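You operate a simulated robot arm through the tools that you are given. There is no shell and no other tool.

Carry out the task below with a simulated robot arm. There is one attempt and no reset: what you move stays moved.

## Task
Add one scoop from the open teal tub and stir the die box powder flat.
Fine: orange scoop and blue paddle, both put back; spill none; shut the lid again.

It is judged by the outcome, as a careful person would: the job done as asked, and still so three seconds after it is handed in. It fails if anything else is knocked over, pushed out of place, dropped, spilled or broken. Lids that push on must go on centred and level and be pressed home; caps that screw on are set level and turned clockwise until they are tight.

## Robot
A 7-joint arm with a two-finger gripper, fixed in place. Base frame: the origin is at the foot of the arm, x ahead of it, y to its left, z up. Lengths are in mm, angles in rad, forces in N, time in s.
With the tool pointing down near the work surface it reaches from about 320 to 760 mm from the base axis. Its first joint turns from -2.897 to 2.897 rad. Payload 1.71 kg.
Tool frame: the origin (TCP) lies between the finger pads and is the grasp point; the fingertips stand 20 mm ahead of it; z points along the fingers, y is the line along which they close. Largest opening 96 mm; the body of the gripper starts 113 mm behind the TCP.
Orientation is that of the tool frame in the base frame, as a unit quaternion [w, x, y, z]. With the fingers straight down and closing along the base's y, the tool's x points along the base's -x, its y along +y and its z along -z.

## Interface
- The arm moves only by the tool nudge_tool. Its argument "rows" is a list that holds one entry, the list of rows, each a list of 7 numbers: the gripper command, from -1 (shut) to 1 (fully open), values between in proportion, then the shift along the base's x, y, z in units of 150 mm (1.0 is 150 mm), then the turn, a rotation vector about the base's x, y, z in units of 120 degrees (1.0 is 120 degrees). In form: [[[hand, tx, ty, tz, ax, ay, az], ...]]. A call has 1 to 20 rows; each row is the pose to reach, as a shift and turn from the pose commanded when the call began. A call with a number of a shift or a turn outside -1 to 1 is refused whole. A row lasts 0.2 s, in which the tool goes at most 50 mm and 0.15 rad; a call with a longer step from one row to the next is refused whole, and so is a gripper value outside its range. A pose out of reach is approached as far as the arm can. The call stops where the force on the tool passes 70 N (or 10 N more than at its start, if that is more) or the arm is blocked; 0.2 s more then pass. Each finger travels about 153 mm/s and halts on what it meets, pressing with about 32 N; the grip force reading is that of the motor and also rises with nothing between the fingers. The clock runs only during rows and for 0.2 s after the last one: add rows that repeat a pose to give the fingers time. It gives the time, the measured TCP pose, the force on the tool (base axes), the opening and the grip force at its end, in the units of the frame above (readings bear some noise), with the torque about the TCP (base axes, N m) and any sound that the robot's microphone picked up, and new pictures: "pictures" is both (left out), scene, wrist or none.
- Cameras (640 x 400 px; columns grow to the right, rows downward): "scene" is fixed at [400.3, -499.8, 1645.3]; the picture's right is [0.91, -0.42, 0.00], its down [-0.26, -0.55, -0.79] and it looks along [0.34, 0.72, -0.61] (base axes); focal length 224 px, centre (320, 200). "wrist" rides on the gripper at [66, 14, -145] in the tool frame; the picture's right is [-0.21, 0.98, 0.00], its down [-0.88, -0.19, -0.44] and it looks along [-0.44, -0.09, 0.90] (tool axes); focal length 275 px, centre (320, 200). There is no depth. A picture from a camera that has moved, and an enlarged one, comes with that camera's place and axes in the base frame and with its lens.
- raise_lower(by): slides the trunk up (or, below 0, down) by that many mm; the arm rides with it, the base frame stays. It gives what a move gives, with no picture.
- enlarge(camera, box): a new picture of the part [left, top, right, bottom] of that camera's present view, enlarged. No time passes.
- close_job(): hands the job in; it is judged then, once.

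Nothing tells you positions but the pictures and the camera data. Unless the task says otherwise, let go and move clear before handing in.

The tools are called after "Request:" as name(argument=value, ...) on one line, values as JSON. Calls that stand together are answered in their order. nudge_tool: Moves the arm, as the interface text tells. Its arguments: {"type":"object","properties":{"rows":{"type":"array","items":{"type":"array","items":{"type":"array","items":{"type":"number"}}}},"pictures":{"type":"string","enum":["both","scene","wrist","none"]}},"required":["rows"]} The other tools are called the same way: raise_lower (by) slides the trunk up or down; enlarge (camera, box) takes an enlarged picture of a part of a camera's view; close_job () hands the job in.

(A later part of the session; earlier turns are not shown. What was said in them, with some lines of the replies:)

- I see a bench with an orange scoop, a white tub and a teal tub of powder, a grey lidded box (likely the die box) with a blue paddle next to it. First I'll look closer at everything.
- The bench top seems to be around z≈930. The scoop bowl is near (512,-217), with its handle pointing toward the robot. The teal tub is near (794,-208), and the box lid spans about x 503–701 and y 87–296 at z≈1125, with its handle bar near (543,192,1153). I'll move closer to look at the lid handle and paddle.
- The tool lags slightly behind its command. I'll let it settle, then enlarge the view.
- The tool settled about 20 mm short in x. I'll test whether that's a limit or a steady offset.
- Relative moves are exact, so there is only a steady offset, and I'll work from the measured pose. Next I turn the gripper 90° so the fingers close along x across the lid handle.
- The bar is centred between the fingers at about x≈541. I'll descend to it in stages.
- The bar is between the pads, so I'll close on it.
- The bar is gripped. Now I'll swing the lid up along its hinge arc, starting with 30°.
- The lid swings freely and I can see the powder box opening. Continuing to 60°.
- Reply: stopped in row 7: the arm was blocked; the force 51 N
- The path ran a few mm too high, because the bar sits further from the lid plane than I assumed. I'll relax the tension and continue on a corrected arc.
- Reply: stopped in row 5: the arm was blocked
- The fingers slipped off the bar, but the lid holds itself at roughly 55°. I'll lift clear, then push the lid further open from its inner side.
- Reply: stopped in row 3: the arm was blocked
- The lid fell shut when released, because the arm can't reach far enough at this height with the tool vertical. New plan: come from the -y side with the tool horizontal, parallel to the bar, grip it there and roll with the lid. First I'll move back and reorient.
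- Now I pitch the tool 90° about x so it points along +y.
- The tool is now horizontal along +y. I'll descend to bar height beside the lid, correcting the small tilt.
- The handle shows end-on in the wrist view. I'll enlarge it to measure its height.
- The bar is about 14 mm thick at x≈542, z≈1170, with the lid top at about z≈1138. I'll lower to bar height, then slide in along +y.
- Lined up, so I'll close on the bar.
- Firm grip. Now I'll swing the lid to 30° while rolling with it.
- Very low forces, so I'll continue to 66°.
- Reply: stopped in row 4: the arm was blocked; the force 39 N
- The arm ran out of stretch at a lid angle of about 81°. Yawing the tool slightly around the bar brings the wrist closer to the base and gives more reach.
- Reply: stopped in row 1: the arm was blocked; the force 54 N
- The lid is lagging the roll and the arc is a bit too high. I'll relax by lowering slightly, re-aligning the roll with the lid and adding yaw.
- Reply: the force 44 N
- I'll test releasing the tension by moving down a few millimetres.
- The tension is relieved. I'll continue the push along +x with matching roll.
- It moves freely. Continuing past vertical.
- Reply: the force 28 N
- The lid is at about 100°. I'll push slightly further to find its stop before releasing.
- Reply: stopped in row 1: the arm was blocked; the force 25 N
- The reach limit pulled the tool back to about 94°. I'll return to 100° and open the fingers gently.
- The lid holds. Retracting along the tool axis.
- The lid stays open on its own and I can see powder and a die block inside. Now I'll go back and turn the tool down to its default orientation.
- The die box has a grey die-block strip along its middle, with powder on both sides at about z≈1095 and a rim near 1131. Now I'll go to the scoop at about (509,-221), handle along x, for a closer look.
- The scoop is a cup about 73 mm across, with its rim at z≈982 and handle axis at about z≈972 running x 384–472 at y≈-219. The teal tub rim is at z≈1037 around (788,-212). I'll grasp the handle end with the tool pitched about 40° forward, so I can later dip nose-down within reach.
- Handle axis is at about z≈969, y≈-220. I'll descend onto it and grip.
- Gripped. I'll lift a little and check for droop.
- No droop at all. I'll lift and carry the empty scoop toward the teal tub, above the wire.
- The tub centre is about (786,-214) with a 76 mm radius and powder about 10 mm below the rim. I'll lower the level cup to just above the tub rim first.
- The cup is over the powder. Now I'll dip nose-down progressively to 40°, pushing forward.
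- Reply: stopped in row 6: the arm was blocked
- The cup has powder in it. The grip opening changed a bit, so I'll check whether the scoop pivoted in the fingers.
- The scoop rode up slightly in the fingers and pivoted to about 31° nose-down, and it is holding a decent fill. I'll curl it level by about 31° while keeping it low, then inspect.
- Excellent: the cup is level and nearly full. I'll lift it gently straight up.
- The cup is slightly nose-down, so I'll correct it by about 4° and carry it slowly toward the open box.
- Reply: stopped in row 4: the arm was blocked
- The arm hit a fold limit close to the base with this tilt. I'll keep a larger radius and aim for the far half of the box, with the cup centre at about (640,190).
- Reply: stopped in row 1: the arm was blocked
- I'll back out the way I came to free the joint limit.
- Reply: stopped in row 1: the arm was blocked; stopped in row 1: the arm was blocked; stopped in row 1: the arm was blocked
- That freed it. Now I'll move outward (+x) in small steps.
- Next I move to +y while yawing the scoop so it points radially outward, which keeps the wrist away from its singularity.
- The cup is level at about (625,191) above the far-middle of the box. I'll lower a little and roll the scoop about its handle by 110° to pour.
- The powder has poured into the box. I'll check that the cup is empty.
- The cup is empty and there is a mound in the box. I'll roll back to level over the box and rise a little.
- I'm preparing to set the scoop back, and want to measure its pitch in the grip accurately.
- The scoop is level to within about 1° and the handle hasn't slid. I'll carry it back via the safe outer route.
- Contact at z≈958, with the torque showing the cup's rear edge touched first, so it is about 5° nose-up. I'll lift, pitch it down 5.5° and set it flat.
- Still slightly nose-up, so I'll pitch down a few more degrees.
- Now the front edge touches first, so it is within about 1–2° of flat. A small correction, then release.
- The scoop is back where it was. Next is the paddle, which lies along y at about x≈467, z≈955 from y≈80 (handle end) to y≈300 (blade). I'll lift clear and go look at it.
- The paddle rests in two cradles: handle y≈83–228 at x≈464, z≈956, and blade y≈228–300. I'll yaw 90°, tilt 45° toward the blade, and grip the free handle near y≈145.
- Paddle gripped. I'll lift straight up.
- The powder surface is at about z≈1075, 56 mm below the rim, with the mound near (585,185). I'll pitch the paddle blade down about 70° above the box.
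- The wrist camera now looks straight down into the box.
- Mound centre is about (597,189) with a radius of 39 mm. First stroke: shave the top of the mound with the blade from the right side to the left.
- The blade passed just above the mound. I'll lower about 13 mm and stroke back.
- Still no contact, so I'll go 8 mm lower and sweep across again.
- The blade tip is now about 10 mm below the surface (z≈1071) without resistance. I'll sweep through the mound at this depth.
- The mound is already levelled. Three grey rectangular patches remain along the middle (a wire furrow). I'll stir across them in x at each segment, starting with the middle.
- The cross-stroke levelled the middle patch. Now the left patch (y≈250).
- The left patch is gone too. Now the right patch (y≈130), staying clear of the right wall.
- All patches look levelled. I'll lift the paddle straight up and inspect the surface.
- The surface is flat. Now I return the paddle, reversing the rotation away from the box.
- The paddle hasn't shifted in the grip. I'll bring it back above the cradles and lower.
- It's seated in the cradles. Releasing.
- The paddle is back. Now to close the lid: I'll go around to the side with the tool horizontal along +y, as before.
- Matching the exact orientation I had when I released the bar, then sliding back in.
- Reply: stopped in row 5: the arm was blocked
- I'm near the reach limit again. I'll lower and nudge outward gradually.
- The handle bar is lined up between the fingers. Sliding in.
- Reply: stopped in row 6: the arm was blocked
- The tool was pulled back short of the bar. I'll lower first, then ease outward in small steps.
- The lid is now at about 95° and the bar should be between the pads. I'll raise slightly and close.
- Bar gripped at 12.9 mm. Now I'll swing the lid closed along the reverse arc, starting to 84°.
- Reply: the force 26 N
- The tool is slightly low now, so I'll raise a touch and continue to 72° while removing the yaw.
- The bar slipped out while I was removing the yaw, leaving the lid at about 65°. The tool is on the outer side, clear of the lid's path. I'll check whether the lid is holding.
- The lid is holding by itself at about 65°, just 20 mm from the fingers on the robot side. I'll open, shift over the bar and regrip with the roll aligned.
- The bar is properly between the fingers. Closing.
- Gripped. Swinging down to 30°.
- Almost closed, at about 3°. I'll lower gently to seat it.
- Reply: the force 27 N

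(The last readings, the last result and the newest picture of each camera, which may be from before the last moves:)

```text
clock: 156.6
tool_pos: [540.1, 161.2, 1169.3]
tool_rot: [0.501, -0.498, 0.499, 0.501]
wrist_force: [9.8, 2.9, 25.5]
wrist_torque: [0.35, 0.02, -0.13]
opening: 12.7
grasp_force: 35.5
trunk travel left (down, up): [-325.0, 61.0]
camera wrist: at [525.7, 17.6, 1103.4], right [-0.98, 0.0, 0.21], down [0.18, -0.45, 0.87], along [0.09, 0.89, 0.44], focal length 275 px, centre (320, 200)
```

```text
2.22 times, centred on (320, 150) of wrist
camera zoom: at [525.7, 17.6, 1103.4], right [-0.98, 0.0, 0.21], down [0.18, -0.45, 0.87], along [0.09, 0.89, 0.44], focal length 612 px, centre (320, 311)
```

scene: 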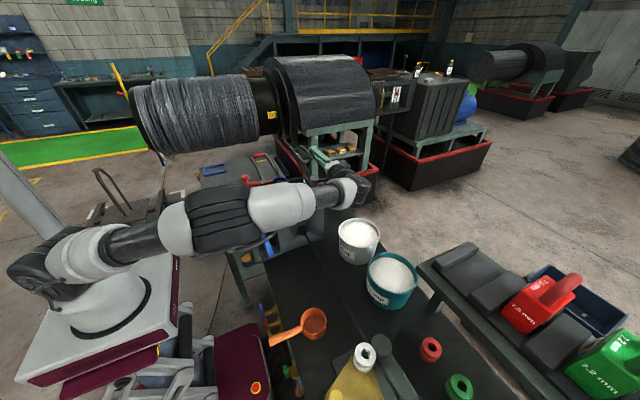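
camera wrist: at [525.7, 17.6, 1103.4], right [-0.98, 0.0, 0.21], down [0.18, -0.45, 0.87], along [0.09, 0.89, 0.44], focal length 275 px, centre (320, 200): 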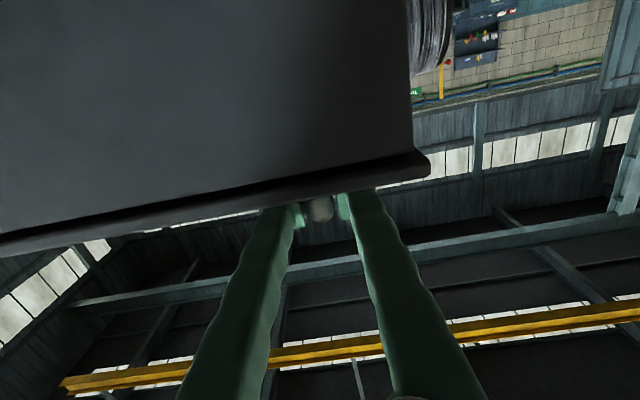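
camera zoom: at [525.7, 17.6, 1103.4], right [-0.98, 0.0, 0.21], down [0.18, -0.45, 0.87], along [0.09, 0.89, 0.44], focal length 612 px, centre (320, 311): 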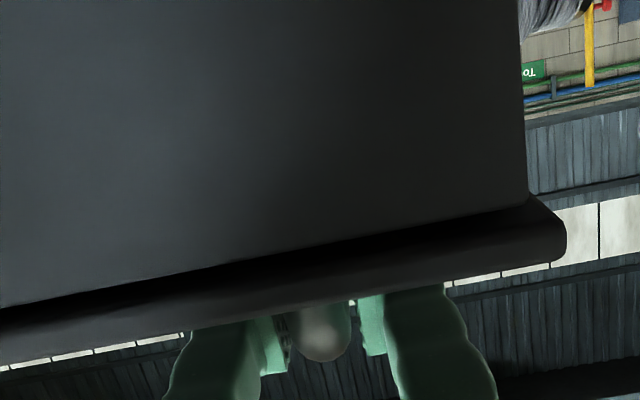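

The lid is seated and being pressed with about 25 N. I'll ease off, release and retract along -y.

Request:
nudge_tool(rows=[[[-1, 0, 0, 0.02, 0, 0, 0], [0, 0, 0, 0.02, 0, 0, 0], [0, 0, 0, 0.02, 0, 0, 0], [0, 0, 0, 0.02, 0, 0, 0]]], pictures="none")

Request:
nudge_tool(rows=[[[0, 0, -0.1, 0, 0, 0, 0], [0, 0, -0.3, 0, 0, 0, 0], [0, 0, -0.55, 0, 0, 0, 0], [0, 0, -0.8, 0, 0, 0, 0], [0, 0, -1.0, 0, 0, 0, 0], [0, 0, -1.0, 0, 0, 0, 0]]], pictures="none")

Request:
nudge_tool(rows=[[[0, -0.1, -0.1, 0.2, 0, 0, 0], [0, -0.2, -0.2, 0.45, 0, 0, 0], [0, -0.3, -0.2, 0.7, 0, 0, 0], [0, -0.35, -0.2, 0.9, 0, 0, 0], [0, -0.35, -0.2, 0.9, 0, 0, 0]]])

Request:
enlarge(camera="scene", box=[200, 150, 360, 280])

```text
clock: 157.6
tool_pos: [539.0, 162.2, 1171.0]
tool_rot: [0.5, -0.499, 0.5, 0.501]
wrist_force: [0.9, 0.7, 0.0]
wrist_torque: [0.01, 0.01, 0.02]
opening: 48.2
grasp_force: 0.0
trunk travel left (down, up): [-325.0, 61.0]
```

```text
clock: 159.0
tool_pos: [540.7, 11.5, 1170.5]
tool_rot: [0.501, -0.499, 0.501, 0.499]
wrist_force: [0.4, -0.4, -0.8]
wrist_torque: [0.0, 0.0, -0.02]
opening: 47.9
grasp_force: 0.0
trunk travel left (down, up): [-325.0, 61.0]
```

```text
clock: 160.2
tool_pos: [487.4, -17.3, 1305.9]
tool_rot: [0.5, -0.498, 0.501, 0.5]
wrist_force: [0.3, 0.5, 0.6]
wrist_torque: [0.01, 0.01, 0.02]
opening: 47.7
grasp_force: 0.1
trunk travel left (down, up): [-325.0, 61.0]
camera wrist: at [472.6, -161.8, 1240.5], right [-0.98, 0.0, 0.21], down [0.19, -0.45, 0.88], along [0.09, 0.89, 0.44], focal length 275 px, centre (320, 200)
```

scene: 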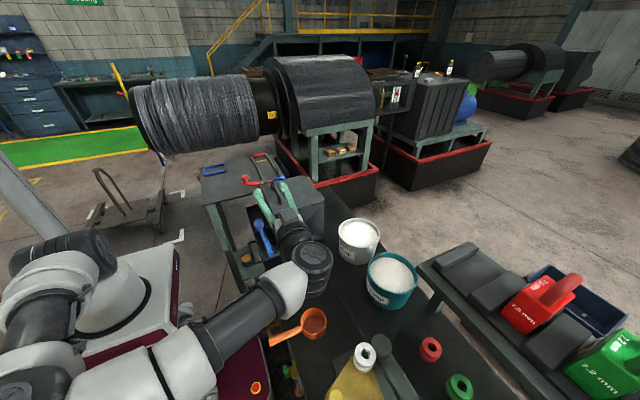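
wrist: 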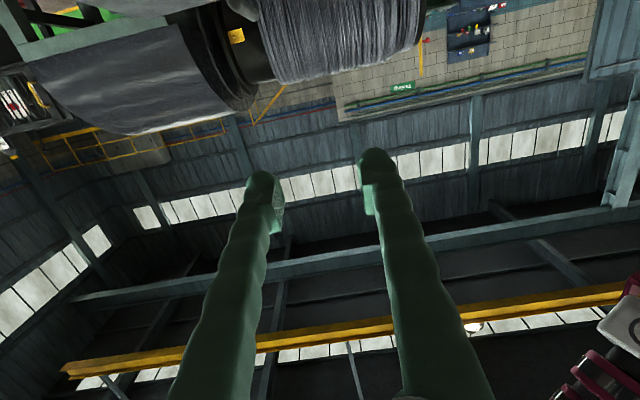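

```text
3.08 times, centred on (280, 215) of scene
camera zoom: at [400.3, -499.8, 1645.3], right [0.91, -0.42, 0.0], down [-0.26, -0.55, -0.79], along [0.34, 0.72, -0.61], focal length 688 px, centre (443, 154)
```

zoom: 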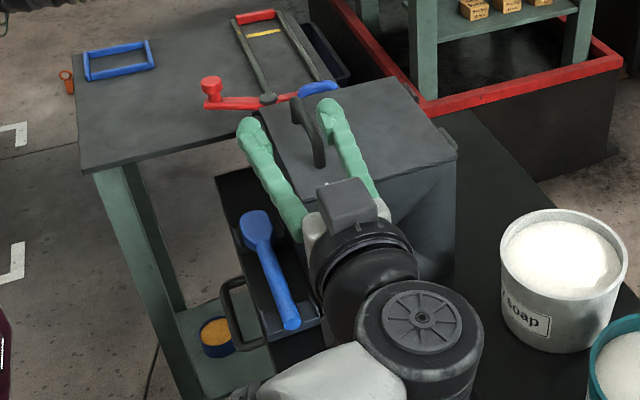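

The lid is closed. I'll turn the tool down, back away and do a final check of the scene.

Request:
nudge_tool(rows=[[[0, -0.03, 0, 0.05, -0.07, 0, 0], [0, -0.06, 0, 0.1, -0.14, 0, 0], [0, -0.1, 0, 0.15, -0.21, 0, 0], [0, -0.15, 0, 0.2, -0.28, 0, 0], [0, -0.2, 0, 0.25, -0.35, 0, 0], [0, -0.25, 0, 0.3, -0.42, 0, 0], [0, -0.3, 0, 0.35, -0.49, 0, 0], [0, -0.35, 0, 0.4, -0.56, 0, 0], [0, -0.4, 0, 0.45, -0.63, 0, 0], [0, -0.4, 0, 0.5, -0.7, 0, 0], [0, -0.4, 0, 0.5, -0.75, 0, 0], [0, -0.4, 0, 0.5, -0.75, 0, 0]]], pictures="none")

Request:
nudge_tool(rows=[[[0, 0, 0, 0.03, 0, 0, -0.07], [0, 0, 0, 0.06, 0, 0, -0.14], [0, 0, 0, 0.09, 0, 0, -0.21], [0, 0, 0, 0.1, 0, 0, -0.28], [0, 0, 0, 0.1, 0, 0, -0.35], [0, 0, 0, 0.1, 0, 0, -0.42], [0, 0, 0, 0.1, 0, 0, -0.49], [0, 0, 0, 0.1, 0, 0, -0.56], [0, 0, 0, 0.1, 0, 0, -0.63], [0, 0, 0, 0.1, 0, 0, -0.7], [0, 0, 0, 0.1, 0, 0, -0.75], [0, 0, 0, 0.1, 0, 0, -0.75]]])

Request:
enlarge(camera="scene", box=[220, 160, 460, 400])

Request:
enlarge(camera="wrist", box=[0, 0, 640, 400])

```text
clock: 162.3
tool_pos: [413.7, -2.6, 1376.0]
tool_rot: [-0.078, 0.711, -0.694, -0.077]
wrist_force: [-0.5, 1.3, -0.3]
wrist_torque: [-0.17, -0.11, -0.02]
opening: 47.8
grasp_force: 0.1
trunk travel left (down, up): [-325.0, 61.0]
stopped in row 10: the arm was blocked; the commanded pose is now the measured one
```

```text
clock: 162.7
tool_pos: [402.5, -10.0, 1380.8]
tool_rot: [0.083, -0.686, 0.719, 0.073]
wrist_force: [-0.5, 0.7, -0.1]
wrist_torque: [-0.03, -0.11, -0.03]
opening: 48.1
grasp_force: 0.1
trunk travel left (down, up): [-325.0, 61.0]
stopped in row 1: the arm was blocked; the commanded pose is now the measured one
camera wrist: at [383.2, -104.9, 1508.1], right [-0.97, 0.25, 0.04], down [0.22, 0.75, 0.63], along [0.13, 0.62, -0.78], focal length 275 px, centre (320, 200)
```

scene: 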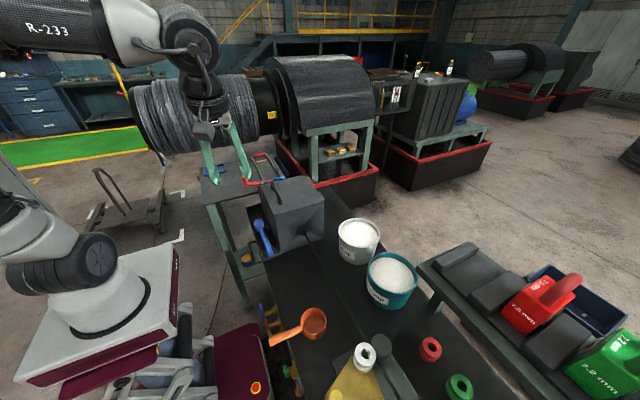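
wrist: 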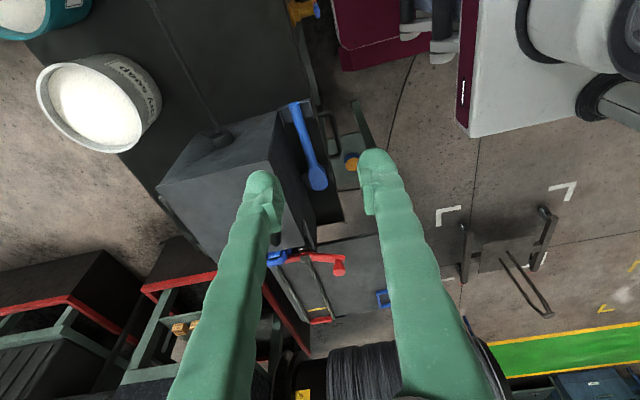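

```text
1.67 times, centred on (340, 280) of scene
camera zoom: at [400.3, -499.8, 1645.3], right [0.91, -0.42, 0.0], down [-0.26, -0.55, -0.79], along [0.34, 0.72, -0.61], focal length 373 px, centre (287, 67)
```

zoom: 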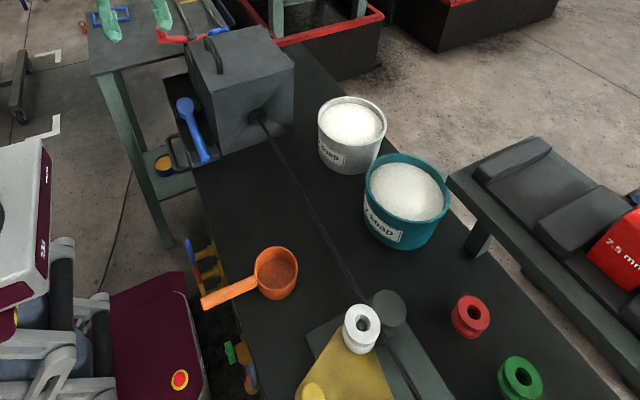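

```text
1.00 times, centred on (320, 200) of wrist (not enlarged: the box is as wide or as high as the picture)
camera zoom: at [383.2, -104.9, 1508.1], right [-0.97, 0.25, 0.04], down [0.22, 0.75, 0.63], along [0.13, 0.62, -0.78], focal length 275 px, centre (320, 200)
```

zoom: 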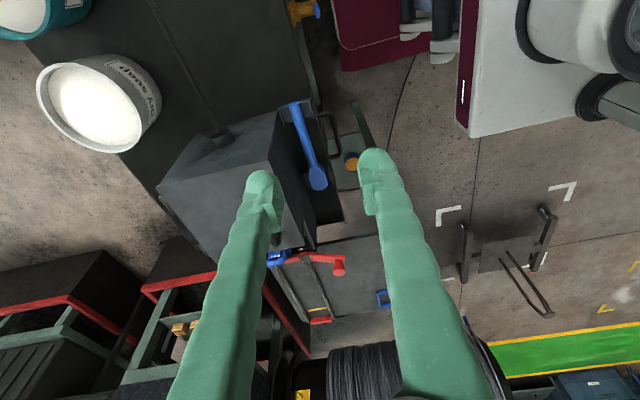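

Everything appears in place and the arm is clear. One last close check on the lid, scoop and bench for spills.

Request:
enlarge(camera="scene", box=[230, 160, 350, 260])

Request:
enlarge(camera="scene", box=[260, 210, 430, 360])

```text
4.00 times, centred on (290, 210) of scene
camera zoom: at [400.3, -499.8, 1645.3], right [0.91, -0.42, 0.0], down [-0.26, -0.55, -0.79], along [0.34, 0.72, -0.61], focal length 895 px, centre (440, 160)
```

zoom: 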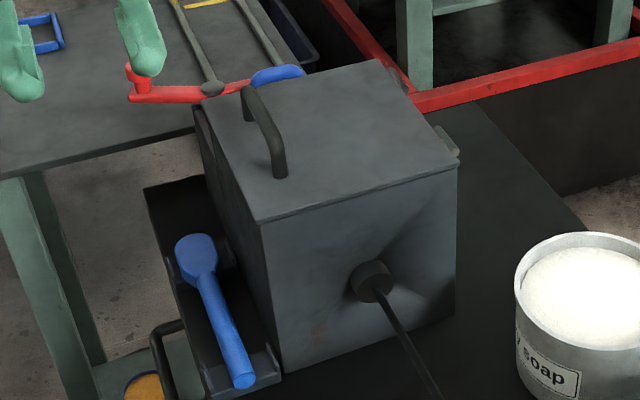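

```text
2.67 times, centred on (345, 285) of scene
camera zoom: at [400.3, -499.8, 1645.3], right [0.91, -0.42, 0.0], down [-0.26, -0.55, -0.79], along [0.34, 0.72, -0.61], focal length 597 px, centre (253, -27)
```

zoom: 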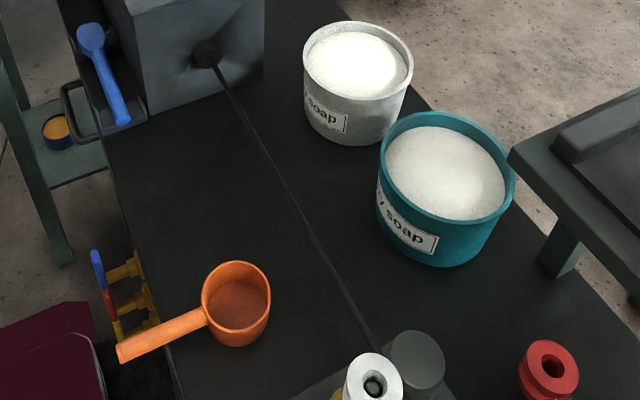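

The lid is flush, the paddle is in its cradles and the scoop is back in its place. I see no spilled powder on the bench, and the arm is clear, so I'm handing in.

Request:
close_job()

```text
The job is handed in.
```

I added one scoop from the teal tub to the die box, stirred the powder flat, and handed the job in. In the last pictures the scoop and paddle are back in place, the lid is shut flush, and I see no spilled powder. The judge's result hasn't come back.

- **Scoop amount:** the cup was slightly under its rim when I lifted it. It emptied fully into the box.
- **Powder surface:** I stirred until the mound and the grey patches along the middle were gone. The surface looked flat from above before I closed the lid.
- **Lid:** my first attempt to open it slipped, and it dropped shut from a little over halfway open. I opened it properly on the second try. While I was closing it at the end, the bar slipped out of the gripper once. The lid held still, and I regripped it and lowered it under control, pressing it down with about 25 N.
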